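You operate a simulated robot arm through the tools that you are given. There is no shell and no other tool.

The job below is to be done with a simulated robot arm. You get a single attempt, and the scene is never put back.

JOB
Bleed the door-end caliper till no bubble is left in the sight tube.
Fine: nipple slackened to pump, then shut to green; spanner back on its rest.

Only the result counts: the job must be done as asked and must still hold three seconds after the hand-in. Knocking over, shifting, dropping, spilling or breaking anything else fails it.

ROBOT AND FRAMES
A 7-joint arm with a two-finger parallel gripper, fixed in place. Base frame: the origin is on the floor under the middle of its stand, x ahead of it, y to its left, z up. Lengths are in mm, angles in degrees, forces in N, time in s.
It reaches about 1479 mm from its shoulder. Its first joint turns from -166.0 to 166.0 degrees. Payload 4.4 kg.
The TCP is the grasp point between the finger pads, 23 mm short of the fingertips. In the tool frame z runs along the fingers and y along their closing line. The gripper opens to 94 mm. The fingers are 38 mm wide and 10 mm thick; the gripper's body (54 by 96 mm) begins 39 mm behind the TCP.
Orientation is that of the tool frame in the base frame, as a unit quaternion [x, y, z, w]. With the fingers straight down and closing along the base's y, the tool's x points along the base's -x, its y along +y and its z along -z.

CONTROLS
- The arm moves only by the tool jog_arm. Its argument "steps" is a list of rows, each an object (a shift or turn left out is 0, a gripper value left out holds the last) with "dp": the shift along the base's x, y, z in units of 250 mm (1.0 is 250 mm), a list of three; "delta_rot": the turn, a rotation vector about the base's x, y, z in units of 90 degrees (1.0 is 90 degrees), a list of three; "jaw": the opening, from 0 (shut) to 1 (fully open). In form: [{"dp": [x, y, z], "delta_rot": [rx, ry, rz], "jaw": jaw}, ...]. A call has 1 to 20 rows; each row is the pose to reach, as a shift and turn from the pose commanded when the call began. A call with a number of a shift or a turn outside -1 to 1 is refused whole. Each row takes 0.2 s and may step no farther than 50 mm and 8.6 degrees from the row before; otherwise, or with a gripper value out of range, the whole call is refused. Where a pose cannot be reached the arm comes as near as it can. A force on the tool above 40 N (or 10 N above the force at the start of the call, whichever is more), or a blocked arm, ends the call early, and 0.2 s more pass. Each finger travels about 72 mm/s and halts on what it meets, pressing with about 24 N; the grip force reading is that of the motor and also rises with nothing between the fingers. The clock runs only during rows and for 0.2 s after the last one: add rows that repeat a pose to give the fingers time. The reply holds the time, the measured pose of the TCP, the force on the tool along the base axes, the opening and the grip force, in the units named above and with some noise, with the torque about the TCP (base axes, N m) and any sound that the robot's microphone picked up.
- Cameras (640 x 400 px; columns grow to the right, rows downward): "scene" is fixed at [49.8, -650.4, 1311.4]; the picture's right is [0.75, -0.67, 0.00], its down [-0.22, -0.25, -0.94] and it looks along [0.63, 0.70, -0.33] (base axes); focal length 345 px, centre (320, 200). "wrist" rides on the gripper at [86, 16, -74] in the tool frame; the picture's right is [-0.18, 0.98, 0.00], its down [-0.58, -0.11, -0.81] and it looks along [-0.79, -0.15, 0.59] (tool axes); focal length 243 px, centre (320, 200). There is no depth. A picture from a camera that has moved, and an enlarged one, comes with that camera's place and axes in the base frame and with its lens.
- capture(camera): a new picture of that camera. It takes no simulated time.
- enlarge(camera, box): a new picture of the part [left, top, right, bottom] of that camera's present view, enlarged. It takes no simulated time.
- hand_in(): hands the job in; it is judged then, once.

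Places have to be worked out from the pictures, the camera data and where the tool is seen. Open the gripper and draw the arm clear of the work before you hand the job in, unless the task says otherwise.

The tools are called after "Emit:" as name(argument=value, ...) on one line, values as JSON. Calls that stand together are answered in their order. jog_arm: Moves the arm, as the interface text tells. Its arguments: {"type":"object","properties":{"steps":{"type":"array"}},"required":["steps"]} The other tools are called the same way: capture (camera) takes a picture; enlarge (camera, box) takes an enlarged picture of a part of a camera's view; hand_in () hands the job in.

At the start:

```text
time: 0.0
tool_pos: [632.2, 107.3, 1137.7]
orientation: [0.0, 1.0, 0.0, 0.0]
ft_force: [-0.1, 0.1, -1.0]
ft_torque: [0.01, 0.0, 0.0]
gripper_width: 94.1
finger_force: 0.0
```

scene: 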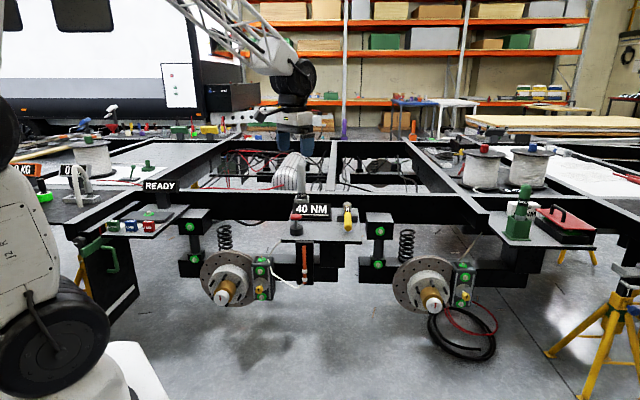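
wrist: 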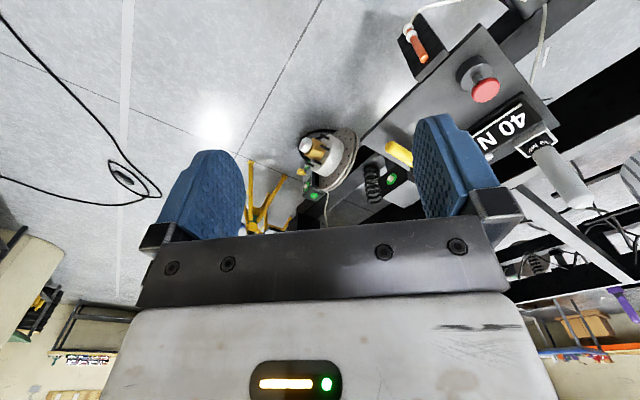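

I'll begin by looking closer at the work area: two calipers, a plate with a 40 NM sign, and a red-topped button. I need to work out which one is "door-end".

Emit:
enlarge(camera="scene", box=[180, 180, 340, 320])

Emit:
enlarge(camera="scene", box=[340, 180, 500, 320])

Emit:
enlarge(camera="scene", box=[60, 140, 220, 280])

Emit:
enlarge(camera="scene", box=[250, 170, 390, 300])

Emit:
enlarge(camera="scene", box=[480, 160, 640, 280])

```text
2.86 times, centred on (260, 250) of scene
camera zoom: at [49.8, -650.4, 1311.4], right [0.75, -0.67, 0.0], down [-0.22, -0.25, -0.94], along [0.63, 0.7, -0.33], focal length 987 px, centre (491, 57)
```

zoom: 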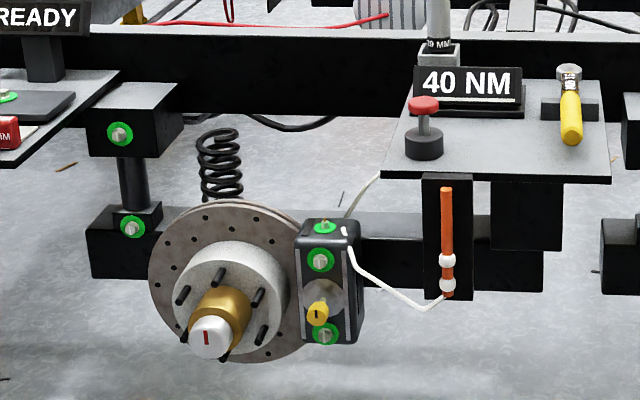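

```text
2.86 times, centred on (420, 250) of scene
camera zoom: at [49.8, -650.4, 1311.4], right [0.75, -0.67, 0.0], down [-0.22, -0.25, -0.94], along [0.63, 0.7, -0.33], focal length 987 px, centre (34, 57)
```

zoom: 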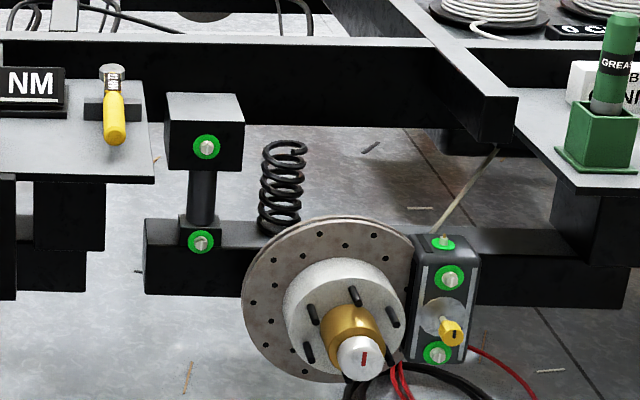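

```text
2.86 times, centred on (140, 210) of scene
camera zoom: at [49.8, -650.4, 1311.4], right [0.75, -0.67, 0.0], down [-0.22, -0.25, -0.94], along [0.63, 0.7, -0.33], focal length 987 px, centre (834, 171)
```

zoom: 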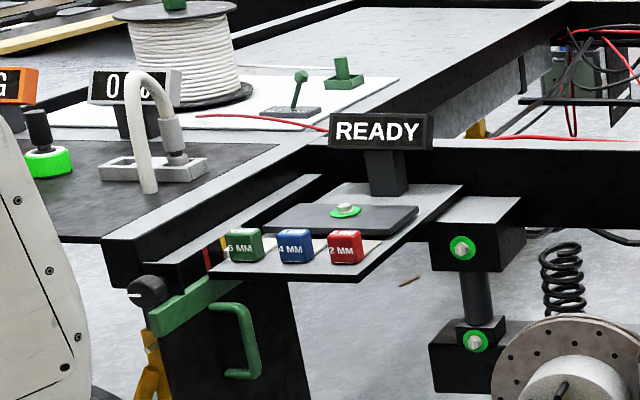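

```text
3.08 times, centred on (320, 235) of scene
camera zoom: at [49.8, -650.4, 1311.4], right [0.75, -0.67, 0.0], down [-0.22, -0.25, -0.94], along [0.63, 0.7, -0.33], focal length 1063 px, centre (320, 92)
```

zoom: 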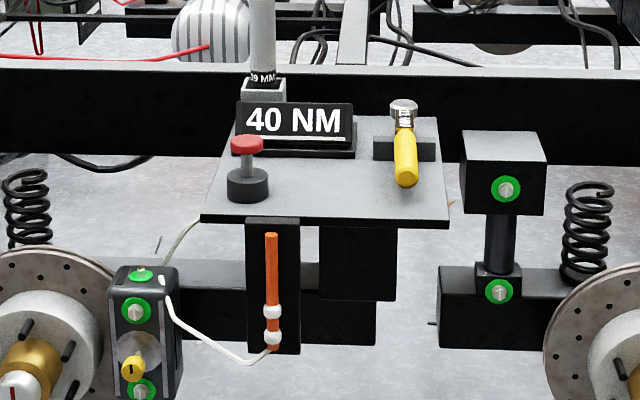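

```text
3.33 times, centred on (560, 220) of scene
camera zoom: at [49.8, -650.4, 1311.4], right [0.75, -0.67, 0.0], down [-0.22, -0.25, -0.94], along [0.63, 0.7, -0.33], focal length 1152 px, centre (-480, 133)
```

zoom: 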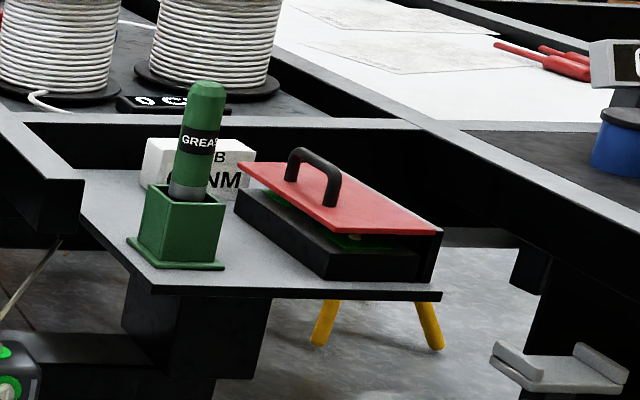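

Zooming in tighter on the left caliper, the sight tube, the plunger and the yellow-handled tool to identify the parts.

Emit:
enlarge(camera="scene", box=[245, 250, 285, 305])

Emit:
enlarge(camera="scene", box=[285, 195, 365, 245])

Emit:
enlarge(camera="scene", box=[285, 235, 325, 295])

Emit:
enlarge(camera="scene", box=[440, 250, 490, 315])

Emit:
enlarge(camera="scene", box=[0, 130, 130, 230])

Emit:
enlarge(camera="scene", box=[0, 0, 320, 200])

Emit:
enlarge(camera="wrist", box=[360, 0, 600, 220])

```text
7.27 times, centred on (265, 278) of scene
camera zoom: at [49.8, -650.4, 1311.4], right [0.75, -0.67, 0.0], down [-0.22, -0.25, -0.94], along [0.63, 0.7, -0.33], focal length 2512 px, centre (720, -364)
```

zoom: 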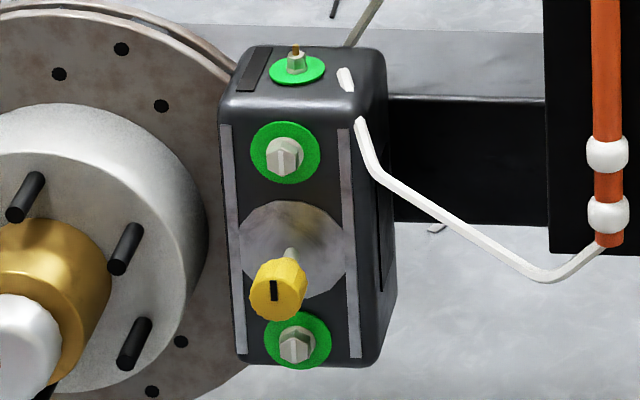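

```text
8.00 times, centred on (325, 220) of scene
camera zoom: at [49.8, -650.4, 1311.4], right [0.75, -0.67, 0.0], down [-0.22, -0.25, -0.94], along [0.63, 0.7, -0.33], focal length 2764 px, centre (280, 40)
```

zoom: 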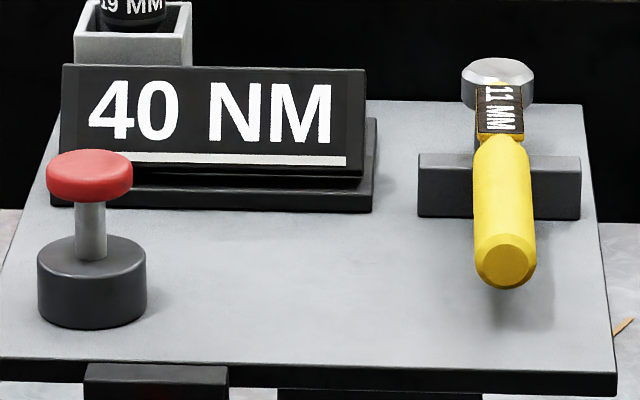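

```text
6.67 times, centred on (305, 265) of scene
camera zoom: at [49.8, -650.4, 1311.4], right [0.75, -0.67, 0.0], down [-0.22, -0.25, -0.94], along [0.63, 0.7, -0.33], focal length 2303 px, centre (420, -233)
```

zoom: 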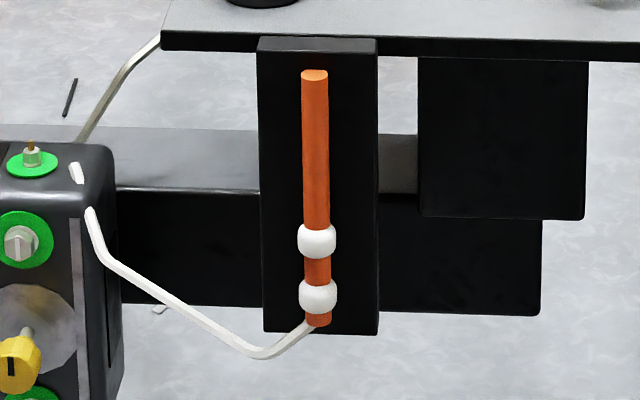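

```text
6.15 times, centred on (465, 282) of scene
camera zoom: at [49.8, -650.4, 1311.4], right [0.75, -0.67, 0.0], down [-0.22, -0.25, -0.94], along [0.63, 0.7, -0.33], focal length 2126 px, centre (-572, -308)
```

zoom: 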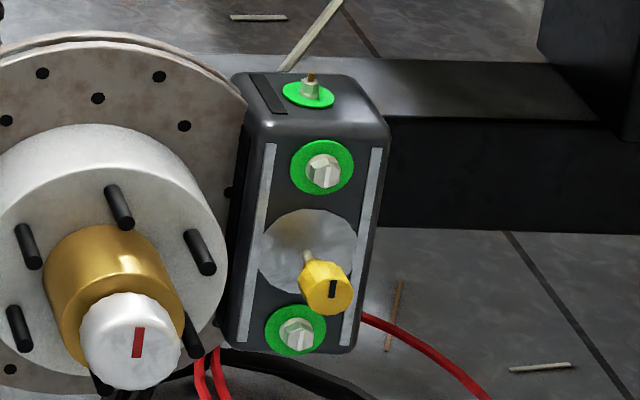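

```text
4.00 times, centred on (65, 180) of scene
camera zoom: at [49.8, -650.4, 1311.4], right [0.75, -0.67, 0.0], down [-0.22, -0.25, -0.94], along [0.63, 0.7, -0.33], focal length 1382 px, centre (1340, 280)
```

zoom: 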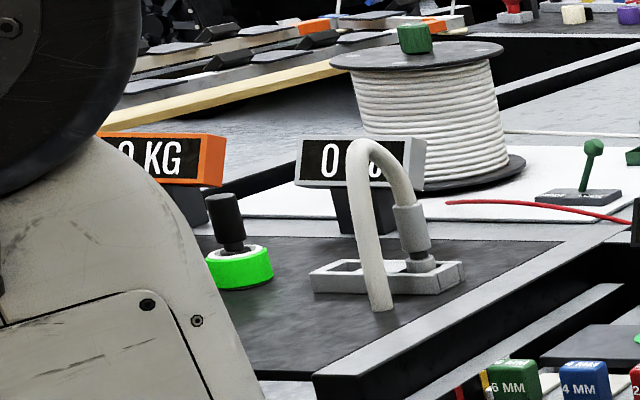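

```text
2.00 times, centred on (160, 100) of scene
camera zoom: at [49.8, -650.4, 1311.4], right [0.75, -0.67, 0.0], down [-0.22, -0.25, -0.94], along [0.63, 0.7, -0.33], focal length 691 px, centre (640, 400)
```

zoom: 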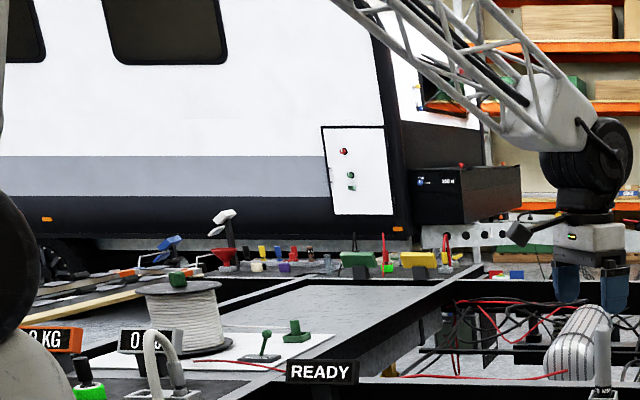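

```text
1.82 times, centred on (480, 110) of wrist
camera zoom: at [545.2, 122.9, 1211.4], right [0.18, 0.98, 0.0], down [0.58, -0.11, 0.81], along [0.79, -0.15, -0.59], focal length 441 px, centre (29, 364)
```

zoom: 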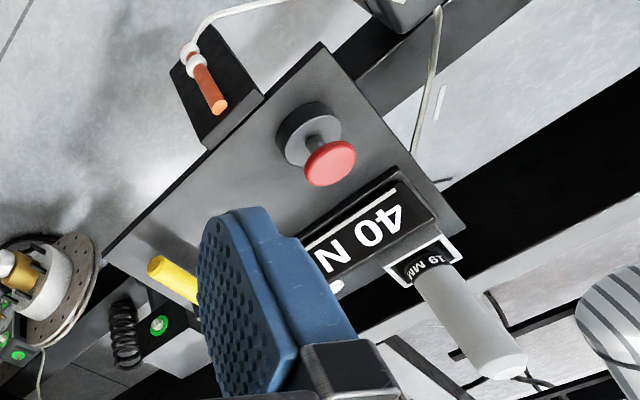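

The 11 mm spanner (yellow handle) lies on a rest on the 40 NM plate. A red plunger pump is on the same plate, and the orange sight tube with two bubbles is hosed to the left caliper. I'll move the wrist camera above and in front of these parts, yawed about 56°, to triangulate them.

Emit:
jog_arm(steps=[{"dp": [0.046, 0.0785, -0.0555], "delta_rot": [0, 0, 0.0778], "jaw": 1}, {"dp": [0.092, 0.157, -0.111], "delta_rot": [0, 0, 0.1555], "jaw": 1}, {"dp": [0.138, 0.2355, -0.1665], "delta_rot": [0, 0, 0.2333], "jaw": 1}, {"dp": [0.184, 0.314, -0.222], "delta_rot": [0, 0, 0.311], "jaw": 1}, {"dp": [0.23, 0.3925, -0.2775], "delta_rot": [0, 0, 0.3888], "jaw": 1}, {"dp": [0.276, 0.471, -0.333], "delta_rot": [0, 0, 0.4665], "jaw": 1}, {"dp": [0.322, 0.5495, -0.3885], "delta_rot": [0, 0, 0.5443], "jaw": 1}, {"dp": [0.368, 0.628, -0.444], "delta_rot": [0, 0, 0.622], "jaw": 1}, {"dp": [0.368, 0.628, -0.444], "delta_rot": [0, 0, 0.622], "jaw": 1}])

```text
time: 2.0
tool_pos: [724.9, 264.3, 1026.5]
orientation: [-0.47, 0.883, 0.0, 0.0]
ft_force: [-0.3, 0.7, 1.3]
ft_torque: [0.0, -0.01, 0.02]
gripper_width: 93.8
finger_force: 0.0
```

The arm reached the viewing pose, so I'll take both pictures.

Emit:
capture(camera="wrist")

Emit:
capture(camera="scene")

```text
taken
camera wrist: at [662.6, 201.1, 1100.6], right [-0.71, 0.7, 0.0], down [0.41, 0.42, 0.81], along [0.57, 0.57, -0.59], focal length 243 px, centre (320, 200)
```

wrist: 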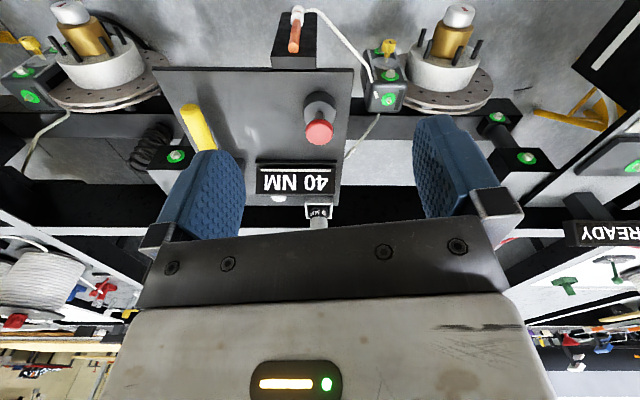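

```text
taken
```

scene: 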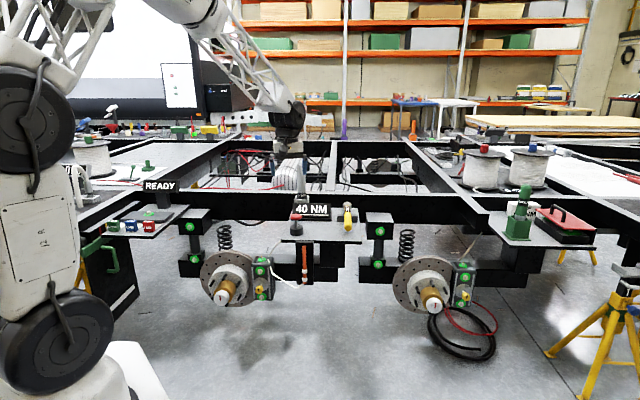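

The wrist view shows the plate, the spanner, the plunger and the hosed caliper. I'll enlarge those areas to get precise pixel positions.

Emit:
enlarge(camera="wrist", box=[340, 30, 440, 130])

Emit:
enlarge(camera="wrist", box=[150, 80, 350, 230])

Emit:
enlarge(camera="wrist", box=[260, 0, 400, 100])

Emit:
enlarge(camera="wrist", box=[440, 60, 640, 340])

Emit:
enlarge(camera="scene", box=[285, 195, 365, 245])

```text
4.00 times, centred on (390, 80) of wrist
camera zoom: at [662.6, 201.1, 1100.6], right [-0.71, 0.7, 0.0], down [0.41, 0.42, 0.81], along [0.57, 0.57, -0.59], focal length 970 px, centre (40, 680)
```

zoom: 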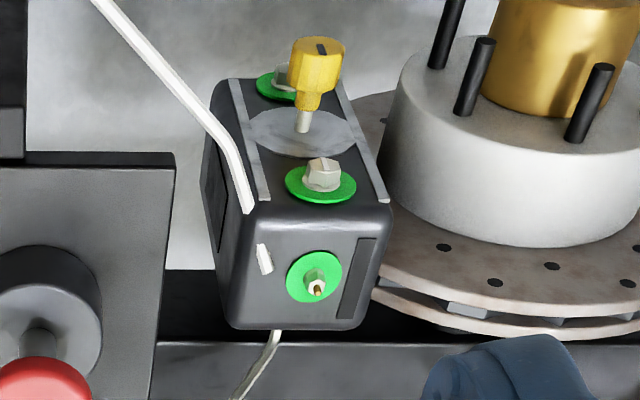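

```text
2.67 times, centred on (250, 155) of wrist
camera zoom: at [662.6, 201.1, 1100.6], right [-0.71, 0.7, 0.0], down [0.41, 0.42, 0.81], along [0.57, 0.57, -0.59], focal length 647 px, centre (507, 320)
```

zoom: 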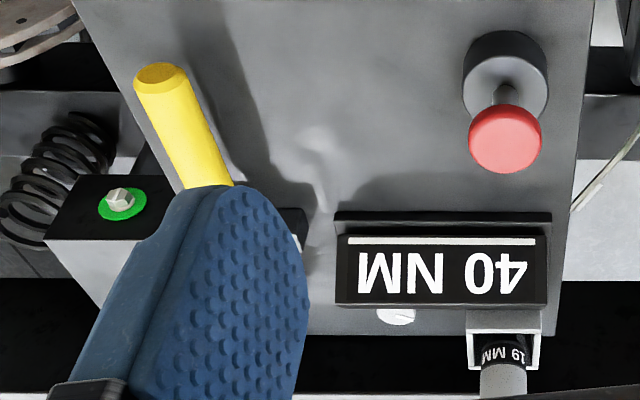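

```text
4.00 times, centred on (330, 50) of wrist
camera zoom: at [662.6, 201.1, 1100.6], right [-0.71, 0.7, 0.0], down [0.41, 0.42, 0.81], along [0.57, 0.57, -0.59], focal length 970 px, centre (280, 800)
```

zoom: 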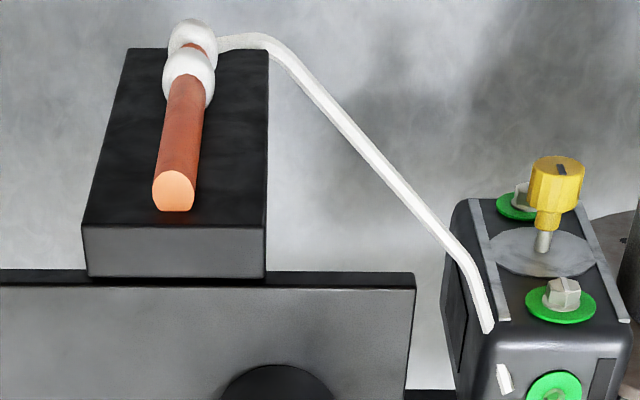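

```text
1.43 times, centred on (540, 200) of wrist
camera zoom: at [662.6, 201.1, 1100.6], right [-0.71, 0.7, 0.0], down [0.41, 0.42, 0.81], along [0.57, 0.57, -0.59], focal length 347 px, centre (6, 200)
```

zoom: 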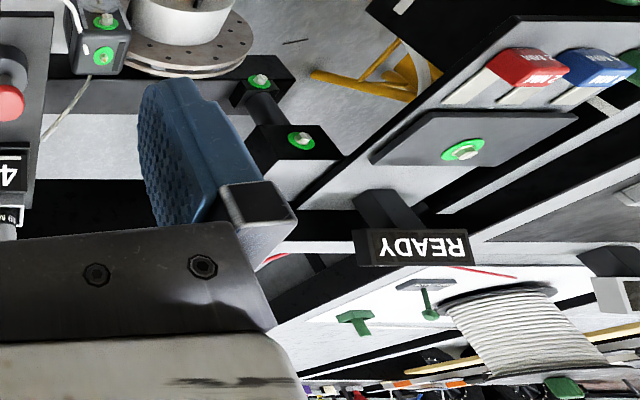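

```text
8.00 times, centred on (325, 220) of scene
camera zoom: at [49.8, -650.4, 1311.4], right [0.75, -0.67, 0.0], down [-0.22, -0.25, -0.94], along [0.63, 0.7, -0.33], focal length 2764 px, centre (280, 40)
```

zoom: 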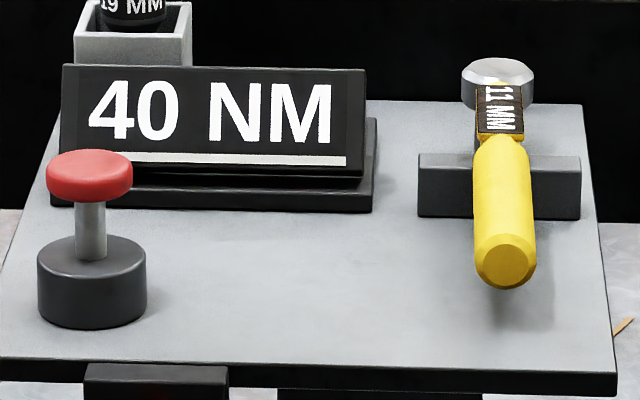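

From the two views the nipple is near (780, 560, 552) and the spanner handle end near (978, 216, 749). I'll shift toward the spanner and lower so that its head and rest show between the fingers.

Emit:
jog_arm(steps=[{"dp": [0.085, -0.085, -0.061]}, {"dp": [0.17, -0.17, -0.122]}, {"dp": [0.255, -0.255, -0.183]}, {"dp": [0.34, -0.34, -0.244]}, {"dp": [0.424, -0.424, -0.304]}, {"dp": [0.424, -0.424, -0.304]}])

Emit:
capture(camera="wrist")

```text
time: 3.4
tool_pos: [830.4, 158.3, 949.5]
orientation: [-0.469, 0.883, 0.0, -0.001]
ft_force: [-0.5, 0.3, 0.6]
ft_torque: [-0.01, -0.02, 0.02]
gripper_width: 94.1
finger_force: 0.1
```

```text
taken
camera wrist: at [767.7, 94.5, 1024.4], right [-0.71, 0.7, 0.0], down [0.42, 0.42, 0.81], along [0.57, 0.57, -0.59], focal length 243 px, centre (320, 200)
```

wrist: 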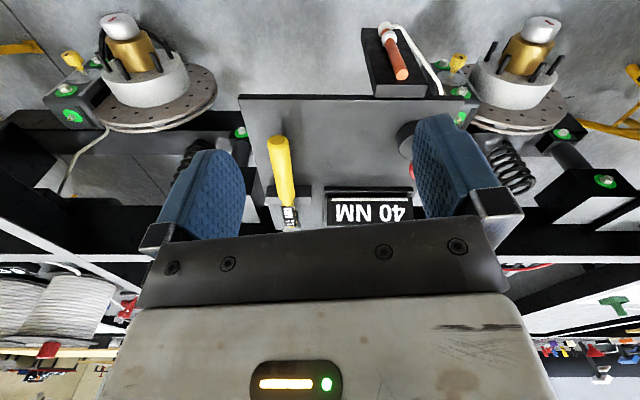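

The spanner now shows between the fingers, so I'll enlarge it along with the head and rest.

Emit:
enlarge(camera="wrist", box=[240, 120, 340, 245])

Emit:
enlarge(camera="scene", box=[335, 198, 365, 238])

Emit:
enlarge(camera="wrist", box=[340, 10, 480, 150])

```text
3.20 times, centred on (290, 182) of wrist
camera zoom: at [767.7, 94.5, 1024.4], right [-0.71, 0.7, 0.0], down [0.42, 0.42, 0.81], along [0.57, 0.57, -0.59], focal length 776 px, centre (416, 256)
```

zoom: 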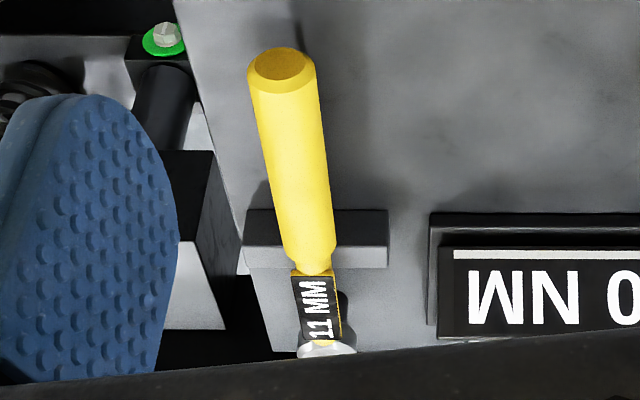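

```text
10.00 times, centred on (350, 218) of scene
camera zoom: at [49.8, -650.4, 1311.4], right [0.75, -0.67, 0.0], down [-0.22, -0.25, -0.94], along [0.63, 0.7, -0.33], focal length 3454 px, centre (20, 20)
```

zoom: 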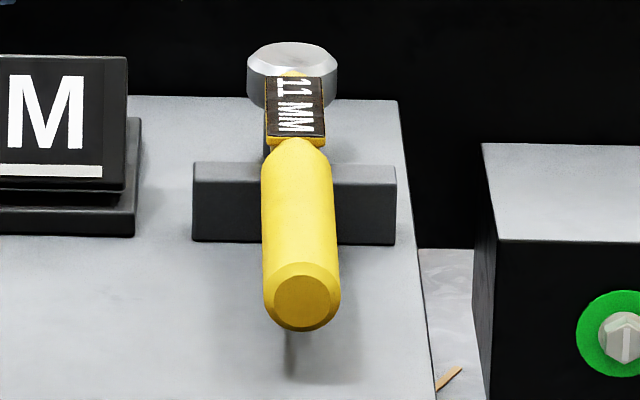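

```text
2.86 times, centred on (410, 80) of wrist
camera zoom: at [767.7, 94.5, 1024.4], right [-0.71, 0.7, 0.0], down [0.42, 0.42, 0.81], along [0.57, 0.57, -0.59], focal length 693 px, centre (63, 543)
```

zoom: 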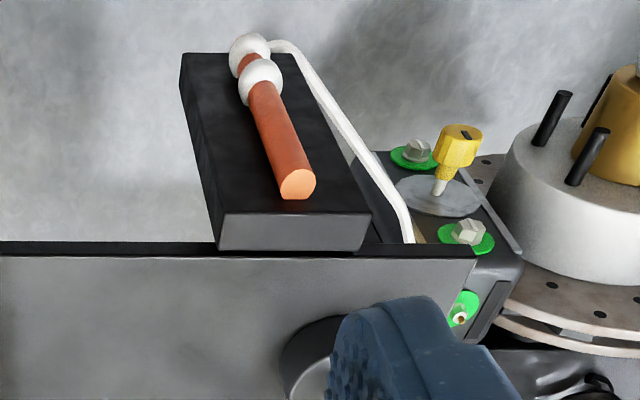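

Both views put the plate's near-left corner at about (758, 372, 709) and the spanner axis along azimuth 45°, at z near 757. I'll zoom the scene camera on the gripper, whose position is known, to check the calibration.

Emit:
enlarge(camera="scene", box=[304, 150, 364, 210])

Emit:
enlarge(camera="scene", box=[230, 235, 330, 310])

```text
6.67 times, centred on (334, 180) of scene
camera zoom: at [49.8, -650.4, 1311.4], right [0.75, -0.67, 0.0], down [-0.22, -0.25, -0.94], along [0.63, 0.7, -0.33], focal length 2303 px, centre (227, 333)
```

zoom: 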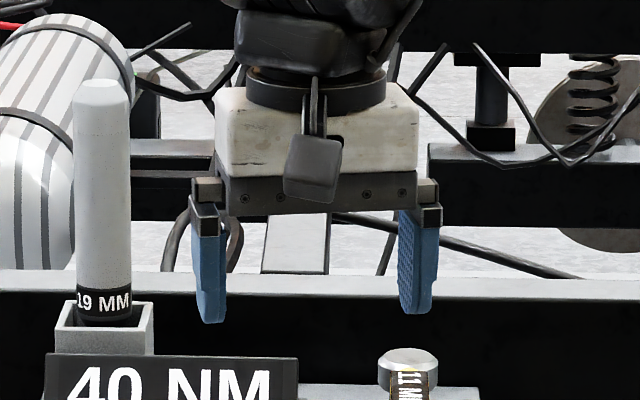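

```text
5.33 times, centred on (280, 272) of scene
camera zoom: at [49.8, -650.4, 1311.4], right [0.75, -0.67, 0.0], down [-0.22, -0.25, -0.94], along [0.63, 0.7, -0.33], focal length 1842 px, centre (533, -187)
```

zoom: 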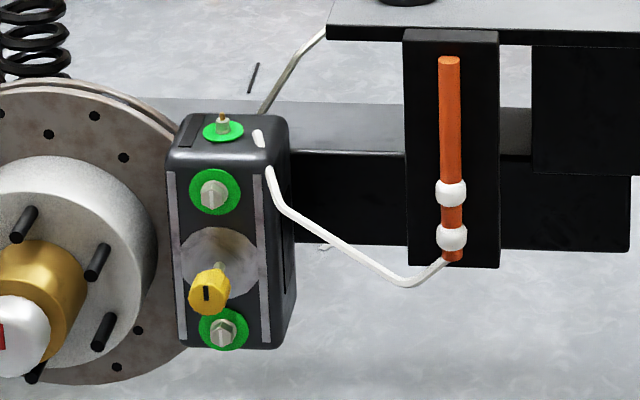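

The fingertips project to within about 3 mm, so the calibration is good; the spanner axis is at about U=-535 in chassis axes. Next I'll move along the chassis normal to look down on the spanner head.

Emit:
jog_arm(steps=[{"dp": [0.1, 0.1, 0]}, {"dp": [0.2, 0.2, 0]}, {"dp": [0.3, 0.3, 0]}, {"dp": [0.4, 0.4, 0]}, {"dp": [0.5, 0.5, 0]}, {"dp": [0.6, 0.6, 0]}, {"dp": [0.68, 0.68, 0]}, {"dp": [0.68, 0.68, 0]}])

Emit:
capture(camera="wrist")

Emit:
enlarge(camera="wrist", box=[230, 30, 350, 230])

```text
time: 5.2
tool_pos: [999.9, 328.7, 951.1]
orientation: [-0.47, 0.883, -0.001, 0.0]
ft_force: [0.4, 0.2, -0.6]
ft_torque: [-0.05, -0.02, -0.02]
gripper_width: 94.0
finger_force: 0.0
```

```text
taken
camera wrist: at [937.5, 265.2, 1024.5], right [-0.71, 0.7, 0.0], down [0.42, 0.42, 0.81], along [0.57, 0.57, -0.59], focal length 243 px, centre (320, 200)
```

wrist: 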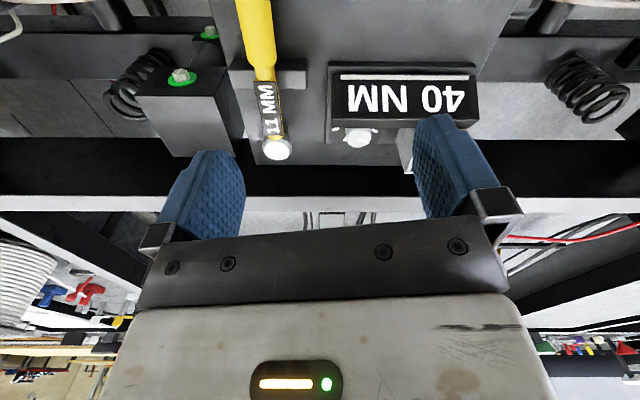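

```text
2.00 times, centred on (290, 130) of wrist
camera zoom: at [937.5, 265.2, 1024.5], right [-0.71, 0.7, 0.0], down [0.42, 0.42, 0.81], along [0.57, 0.57, -0.59], focal length 485 px, centre (380, 340)
```

zoom: 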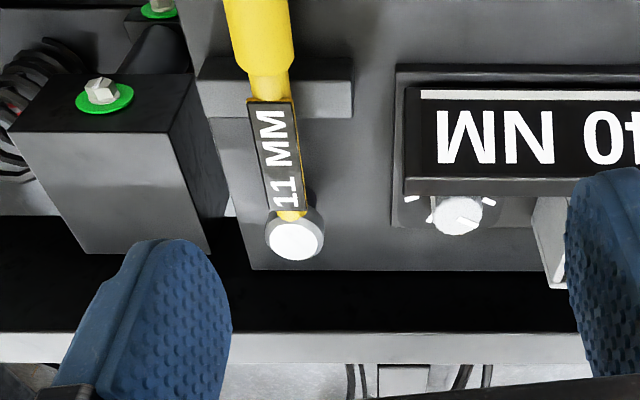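

The spanner head centre is at about U=-534, V=1089 with its top at z≈763, and the handle runs V≈835–991 at z≈757. Now I'll travel over to look closely at the caliper nipple, staying high and descending last.

Emit:
jog_arm(steps=[{"dp": [-0.15, 0.08, 0]}, {"dp": [-0.3, 0.16, 0]}, {"dp": [-0.45, 0.24, 0]}, {"dp": [-0.6, 0.32, 0]}, {"dp": [-0.75, 0.4, 0]}, {"dp": [-0.9, 0.48, 0]}, {"dp": [-1.0, 0.566, -0.05]}, {"dp": [-1.0, 0.566, -0.2]}, {"dp": [-1.0, 0.566, -0.38]}, {"dp": [-1.0, 0.566, -0.55]}, {"dp": [-1.0, 0.566, -0.68]}, {"dp": [-1.0, 0.566, -0.68]}])

Emit:
capture(camera="wrist")

Emit:
capture(camera="scene")

```text
time: 7.8
tool_pos: [750.1, 470.9, 780.4]
orientation: [-0.469, 0.883, 0.0, 0.0]
ft_force: [0.1, -0.2, 1.0]
ft_torque: [0.01, -0.03, -0.03]
gripper_width: 93.9
finger_force: 0.0
```

```text
taken
camera wrist: at [687.8, 406.9, 854.9], right [-0.71, 0.7, 0.0], down [0.41, 0.42, 0.81], along [0.57, 0.57, -0.59], focal length 243 px, centre (320, 200)
```

wrist: 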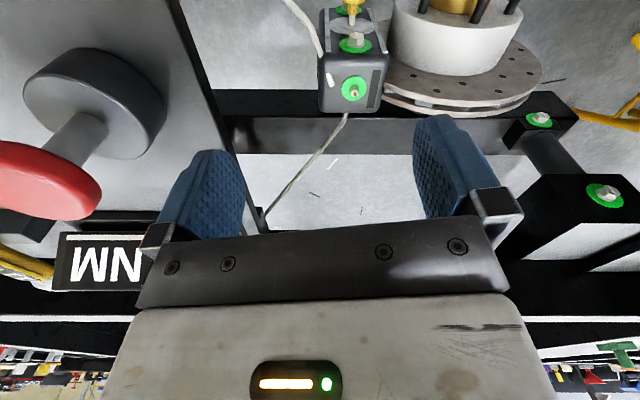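

```text
taken
```

scene: 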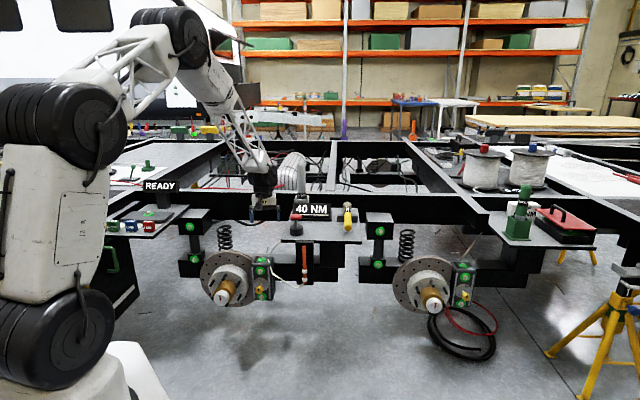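

I'll enlarge the nipple and the surrounding obstacles for an accurate fix.

Emit:
enlarge(camera="wrist", box=[310, 40, 400, 120])

Emit:
enlarge(camera="wrist", box=[280, 0, 560, 150])

Emit:
enlarge(camera="scene", box=[255, 252, 275, 272])

Emit:
enlarge(camera="wrist", box=[0, 30, 200, 230])

```text
5.00 times, centred on (355, 80) of wrist
camera zoom: at [687.8, 406.9, 854.9], right [-0.71, 0.7, 0.0], down [0.41, 0.42, 0.81], along [0.57, 0.57, -0.59], focal length 1213 px, centre (145, 800)
```

zoom: 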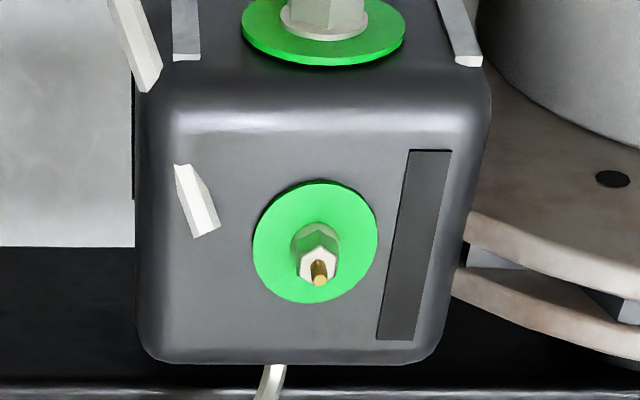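

```text
2.29 times, centred on (420, 75) of wrist
camera zoom: at [687.8, 406.9, 854.9], right [-0.71, 0.7, 0.0], down [0.41, 0.42, 0.81], along [0.57, 0.57, -0.59], focal length 555 px, centre (91, 486)
```

zoom: 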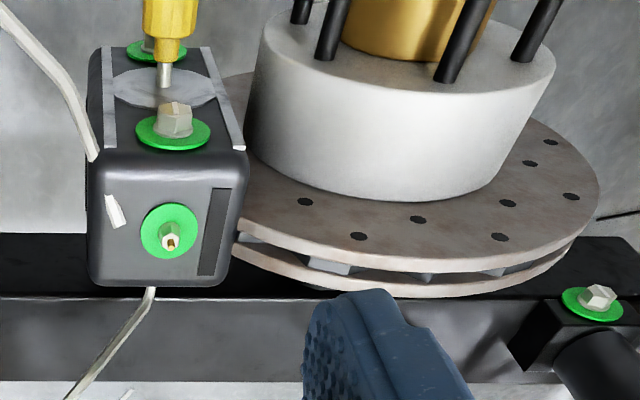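

```text
16.00 times, centred on (265, 262) of scene
camera zoom: at [49.8, -650.4, 1311.4], right [0.75, -0.67, 0.0], down [-0.22, -0.25, -0.94], along [0.63, 0.7, -0.33], focal length 5527 px, centre (1200, -792)
```

zoom: 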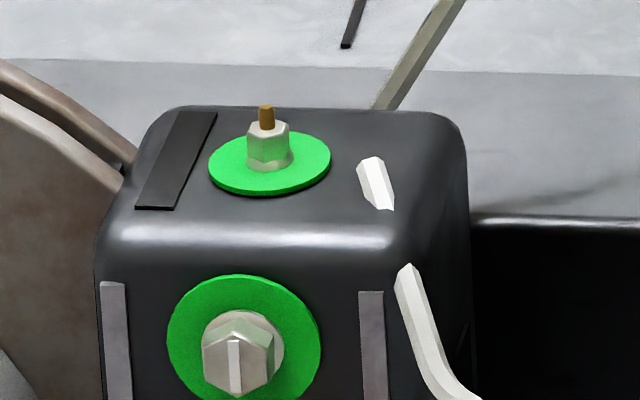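

```text
2.00 times, centred on (100, 130) of wrist
camera zoom: at [687.8, 406.9, 854.9], right [-0.71, 0.7, 0.0], down [0.41, 0.42, 0.81], along [0.57, 0.57, -0.59], focal length 485 px, centre (760, 340)
```

zoom: 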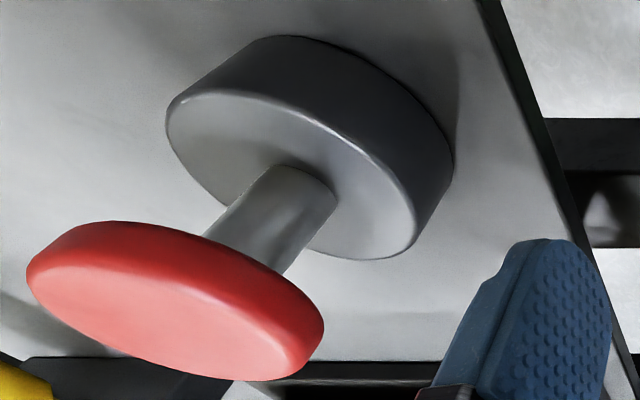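

Nipple fix (consistent to under 1 mm between views): U=-151, V=953, ring at z≈536, hex top z≈547, tip z≈555. The pump top is at about U=-326, V=857, z=790. Now I'll rise and travel to a pre-grasp above the spanner handle, turning the jaws square to it.

Emit:
jog_arm(steps=[{"dp": [0, 0, 0.18], "jaw": 1}, {"dp": [0, 0, 0.36]}, {"dp": [0, 0, 0.54]}, {"dp": [0, 0, 0.6]}, {"dp": [0.1286, -0.1, 0.6], "delta_rot": [0, 0, -0.0174]}, {"dp": [0.2571, -0.2, 0.6], "delta_rot": [0, 0, -0.0349]}, {"dp": [0.3857, -0.3, 0.6], "delta_rot": [0, 0, -0.0523]}, {"dp": [0.5143, -0.4, 0.6], "delta_rot": [0, 0, -0.0697]}, {"dp": [0.6429, -0.5, 0.6], "delta_rot": [0, 0, -0.0871]}, {"dp": [0.7714, -0.6, 0.6], "delta_rot": [0, 0, -0.1046]}, {"dp": [0.9, -0.7, 0.6], "delta_rot": [0, 0, -0.122]}, {"dp": [0.9, -0.7, 0.6], "delta_rot": [0, 0, -0.122]}])

Emit:
jog_arm(steps=[{"dp": [0.086, -0.0664, 0], "jaw": 1}, {"dp": [0.172, -0.1328, -0.05]}, {"dp": [0.172, -0.1328, -0.19]}, {"dp": [0.172, -0.1328, -0.323]}, {"dp": [0.172, -0.1328, -0.323]}])

Emit:
capture(camera="wrist")

Emit:
enlarge(camera="scene", box=[310, 170, 390, 240])

```text
time: 10.4
tool_pos: [975.8, 295.5, 929.4]
orientation: [-0.383, 0.924, 0.0, 0.0]
ft_force: [-0.4, -0.1, -0.9]
ft_torque: [0.03, 0.01, 0.01]
gripper_width: 93.9
finger_force: 0.1
```

```text
time: 11.6
tool_pos: [1019.0, 260.7, 848.4]
orientation: [-0.383, 0.924, 0.0, 0.0]
ft_force: [0.9, 0.0, 0.2]
ft_torque: [-0.01, -0.01, 0.02]
gripper_width: 94.1
finger_force: 0.1
```

```text
taken
camera wrist: at [945.9, 211.0, 923.6], right [-0.56, 0.83, 0.0], down [0.49, 0.33, 0.81], along [0.67, 0.46, -0.59], focal length 243 px, centre (320, 200)
```

wrist: 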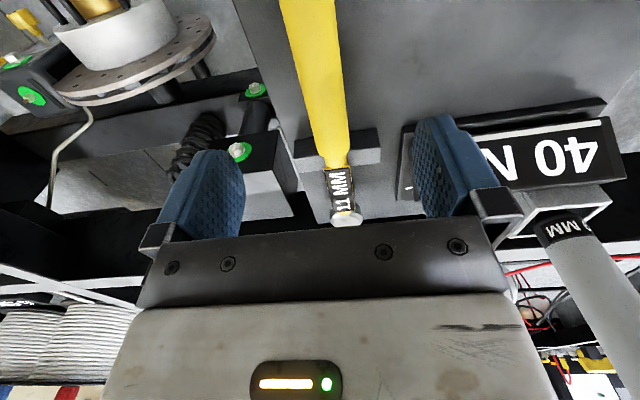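

```text
5.71 times, centred on (350, 205) of scene
camera zoom: at [49.8, -650.4, 1311.4], right [0.75, -0.67, 0.0], down [-0.22, -0.25, -0.94], along [0.63, 0.7, -0.33], focal length 1974 px, centre (149, 171)
```

zoom: 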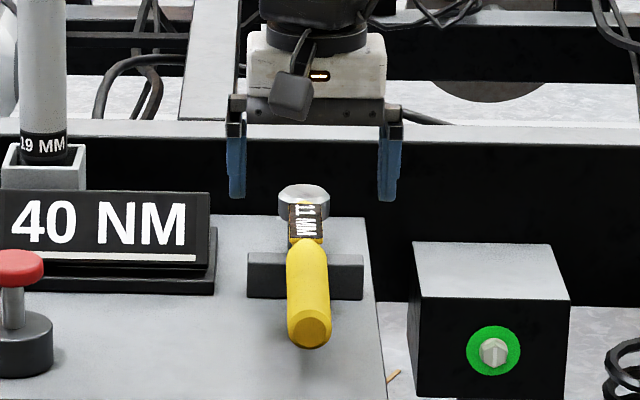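

The jaws straddle the handle, about 2 mm off to one side. I'll correct that and descend to handle height with the jaws open, then check.

Emit:
jog_arm(steps=[{"dp": [-0.006, 0.006, -0.12], "jaw": 1}, {"dp": [-0.006, 0.006, -0.25]}, {"dp": [-0.006, 0.006, -0.376]}, {"dp": [-0.006, 0.006, -0.376]}])

Emit:
capture(camera="wrist")

Emit:
enlarge(camera="scene", box=[320, 185, 380, 240])

```text
time: 12.6
tool_pos: [1015.4, 263.0, 755.0]
orientation: [-0.382, 0.924, -0.001, 0.0]
ft_force: [0.2, 0.7, 0.2]
ft_torque: [0.0, 0.03, 0.02]
gripper_width: 93.9
finger_force: 0.0
```

```text
taken
camera wrist: at [943.5, 212.3, 829.3], right [-0.56, 0.83, 0.0], down [0.49, 0.33, 0.81], along [0.67, 0.46, -0.59], focal length 243 px, centre (320, 200)
```

wrist: 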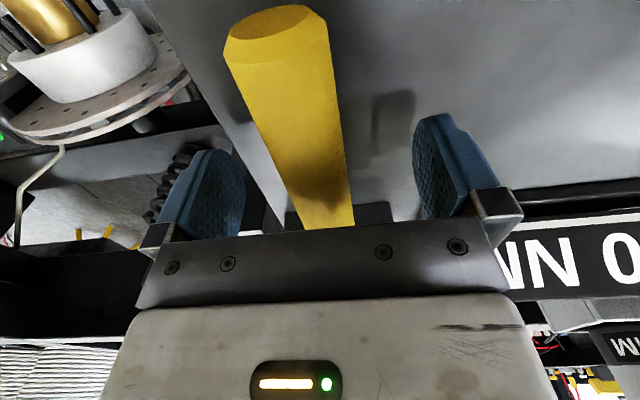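

```text
7.27 times, centred on (350, 212) of scene
camera zoom: at [49.8, -650.4, 1311.4], right [0.75, -0.67, 0.0], down [-0.22, -0.25, -0.94], along [0.63, 0.7, -0.33], focal length 2512 px, centre (102, 109)
```

zoom: 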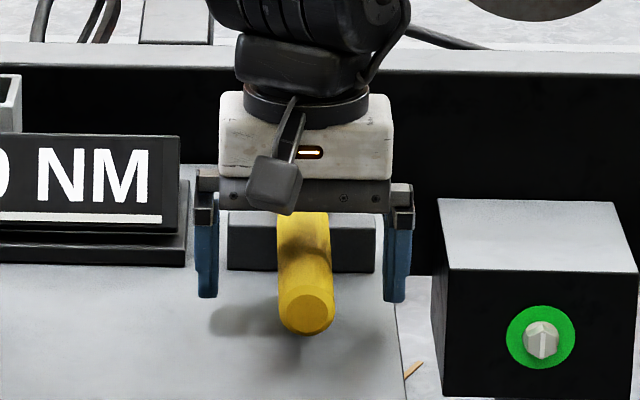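

The fingers are centred within about 2 mm and at handle height (z≈755). Closing the jaws gently with time for the fingers to settle.

Emit:
jog_arm(steps=[{"dp": [0, 0, 0], "jaw": 0.5}, {"dp": [0, 0, 0], "jaw": 0.4}, {"dp": [0, 0, 0], "jaw": 0.2}, {"dp": [0, 0, 0], "jaw": 0.0}, {"dp": [0, 0, 0], "jaw": 0.0}, {"dp": [0, 0, 0], "jaw": 0.0}])

Emit:
enlarge(camera="scene", box=[320, 185, 380, 240])

```text
time: 14.0
tool_pos: [1016.9, 262.9, 755.7]
orientation: [-0.383, 0.924, -0.001, 0.0]
ft_force: [1.4, -1.1, 0.5]
ft_torque: [0.02, -0.16, -0.26]
gripper_width: 29.6
finger_force: 23.3
```

```text
7.27 times, centred on (350, 212) of scene
camera zoom: at [49.8, -650.4, 1311.4], right [0.75, -0.67, 0.0], down [-0.22, -0.25, -0.94], along [0.63, 0.7, -0.33], focal length 2512 px, centre (102, 109)
```

zoom: 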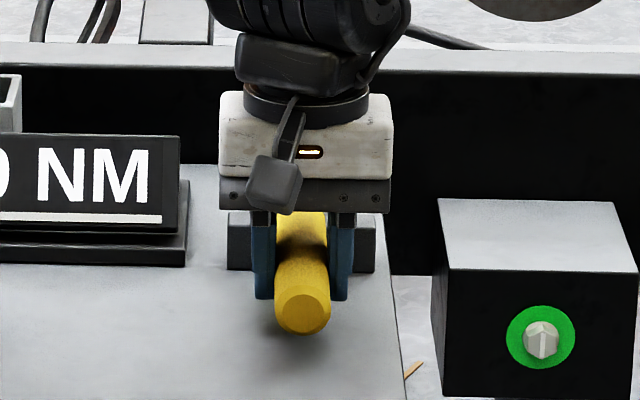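

Gripped at 29.6 mm width with 23 N; the rest pose is recorded as TCP (1016.7, 263.1, 756). Lifting straight up in small steps and checking that the spanner hangs level.

Emit:
jog_arm(steps=[{"dp": [0, 0, 0.04], "jaw": 0}, {"dp": [0, 0, 0.1]}, {"dp": [0, 0, 0.18]}, {"dp": [0, 0, 0.28]}, {"dp": [0, 0, 0.4]}, {"dp": [0, 0, 0.4]}])

Emit:
capture(camera="wrist")

Emit:
enlarge(camera="scene", box=[310, 160, 390, 240])

```text
time: 15.4
tool_pos: [1015.3, 263.7, 854.8]
orientation: [-0.383, 0.924, 0.0, 0.0]
ft_force: [0.6, 0.8, -3.8]
ft_torque: [-0.4, 0.38, 0.02]
gripper_width: 29.5
finger_force: 24.0
```

```text
taken
camera wrist: at [943.1, 212.4, 929.6], right [-0.56, 0.83, 0.0], down [0.49, 0.33, 0.81], along [0.67, 0.46, -0.59], focal length 243 px, centre (320, 200)
```

wrist: 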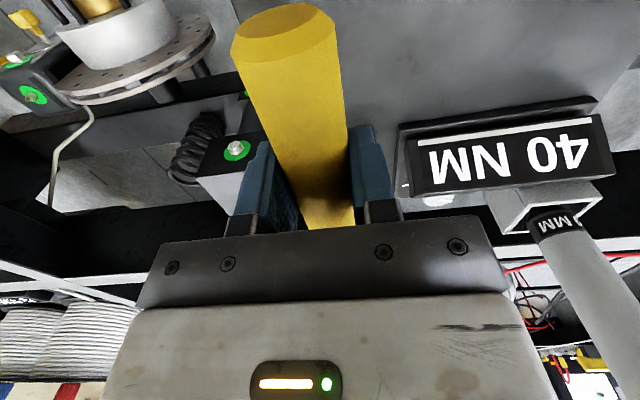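

```text
5.00 times, centred on (350, 200) of scene
camera zoom: at [49.8, -650.4, 1311.4], right [0.75, -0.67, 0.0], down [-0.22, -0.25, -0.94], along [0.63, 0.7, -0.33], focal length 1727 px, centre (170, 200)
```

zoom: 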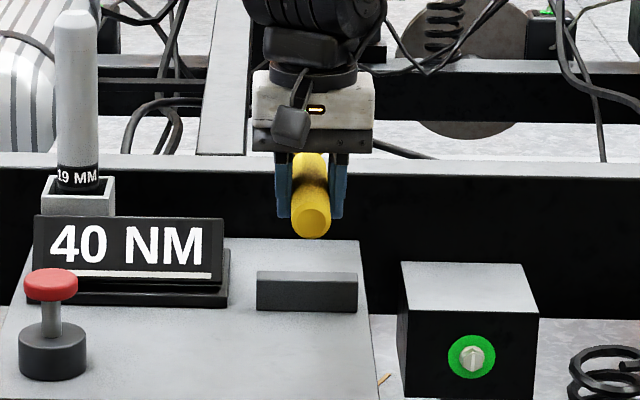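

The spanner is lifted and held, with about 4 N of weight and its centre of mass toward the head. I'll study the bare rest now, since I must put the spanner back on it, and check whether the spanner is level.

Emit:
enlarge(camera="scene", box=[345, 205, 375, 227])

Emit:
enlarge(camera="scene", box=[335, 180, 365, 210])

Emit:
enlarge(camera="wrist", box=[220, 0, 400, 240])

```text
16.00 times, centred on (360, 216) of scene
camera zoom: at [49.8, -650.4, 1311.4], right [0.75, -0.67, 0.0], down [-0.22, -0.25, -0.94], along [0.63, 0.7, -0.33], focal length 5527 px, centre (-320, -56)
```

zoom: 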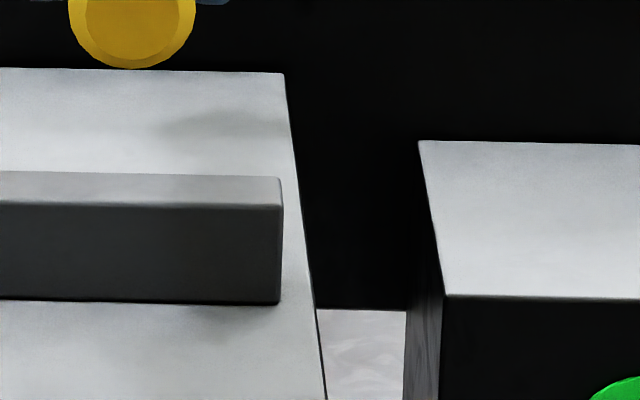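

```text
13.33 times, centred on (350, 195) of scene
camera zoom: at [49.8, -650.4, 1311.4], right [0.75, -0.67, 0.0], down [-0.22, -0.25, -0.94], along [0.63, 0.7, -0.33], focal length 4606 px, centre (-80, 267)
```

zoom: 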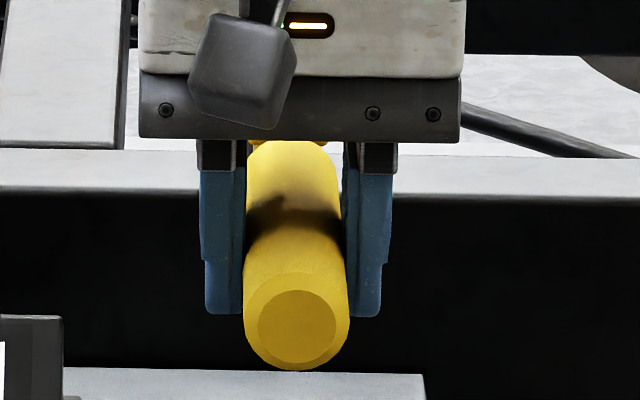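

```text
1.67 times, centred on (310, 120) of wrist
camera zoom: at [943.1, 212.4, 929.6], right [-0.56, 0.83, 0.0], down [0.49, 0.33, 0.81], along [0.67, 0.46, -0.59], focal length 404 px, centre (337, 333)
```

zoom: 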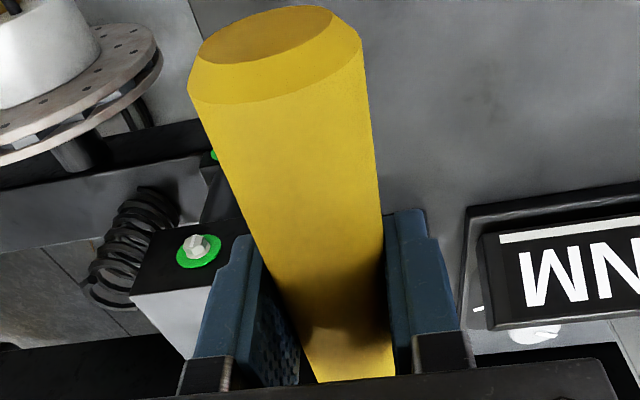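

The bare rest is a plain block (V≈1002–1023, top z≈738) that the spanner balances on, and perspective checks show the spanner stayed level. I'll draw it back from the plate at height, then swing toward the caliper.

Emit:
jog_arm(steps=[{"dp": [-0.07, -0.07, 0], "jaw": 0}, {"dp": [-0.145, -0.145, 0]}, {"dp": [-0.22, -0.22, 0]}, {"dp": [-0.295, -0.295, 0]}, {"dp": [-0.37, -0.37, 0]}, {"dp": [-0.445, -0.445, 0]}, {"dp": [-0.523, -0.523, 0]}, {"dp": [-0.523, -0.523, 0]}])

Emit:
jog_arm(steps=[{"dp": [-0.1, 0.088, 0], "jaw": 0}, {"dp": [-0.2, 0.176, 0]}, {"dp": [-0.3, 0.264, 0]}, {"dp": [-0.4, 0.352, 0]}, {"dp": [-0.5, 0.44, 0]}, {"dp": [-0.6, 0.528, 0]}, {"dp": [-0.7, 0.616, 0]}, {"dp": [-0.8, 0.704, 0]}, {"dp": [-0.904, 0.791, 0]}, {"dp": [-0.904, 0.791, 0]}])

Emit:
capture(camera="scene")

```text
time: 17.2
tool_pos: [887.0, 131.2, 855.1]
orientation: [-0.383, 0.924, 0.001, -0.001]
ft_force: [-0.4, 0.2, -4.3]
ft_torque: [-0.4, 0.39, -0.01]
gripper_width: 29.6
finger_force: 23.9
```

```text
time: 19.4
tool_pos: [659.6, 330.7, 855.0]
orientation: [-0.382, 0.924, 0.0, 0.0]
ft_force: [0.5, -0.5, -4.5]
ft_torque: [-0.4, 0.38, 0.0]
gripper_width: 29.2
finger_force: 23.5
```

```text
taken
```

scene: 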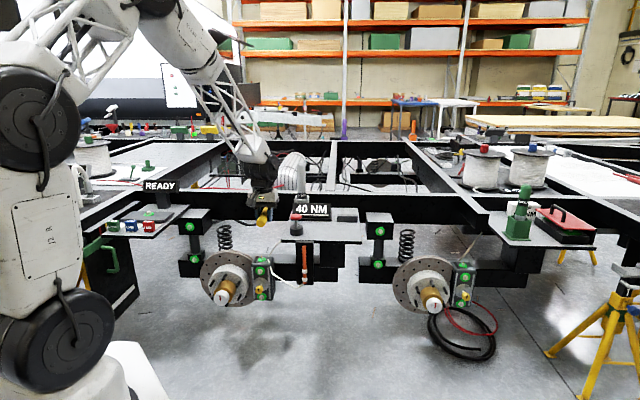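

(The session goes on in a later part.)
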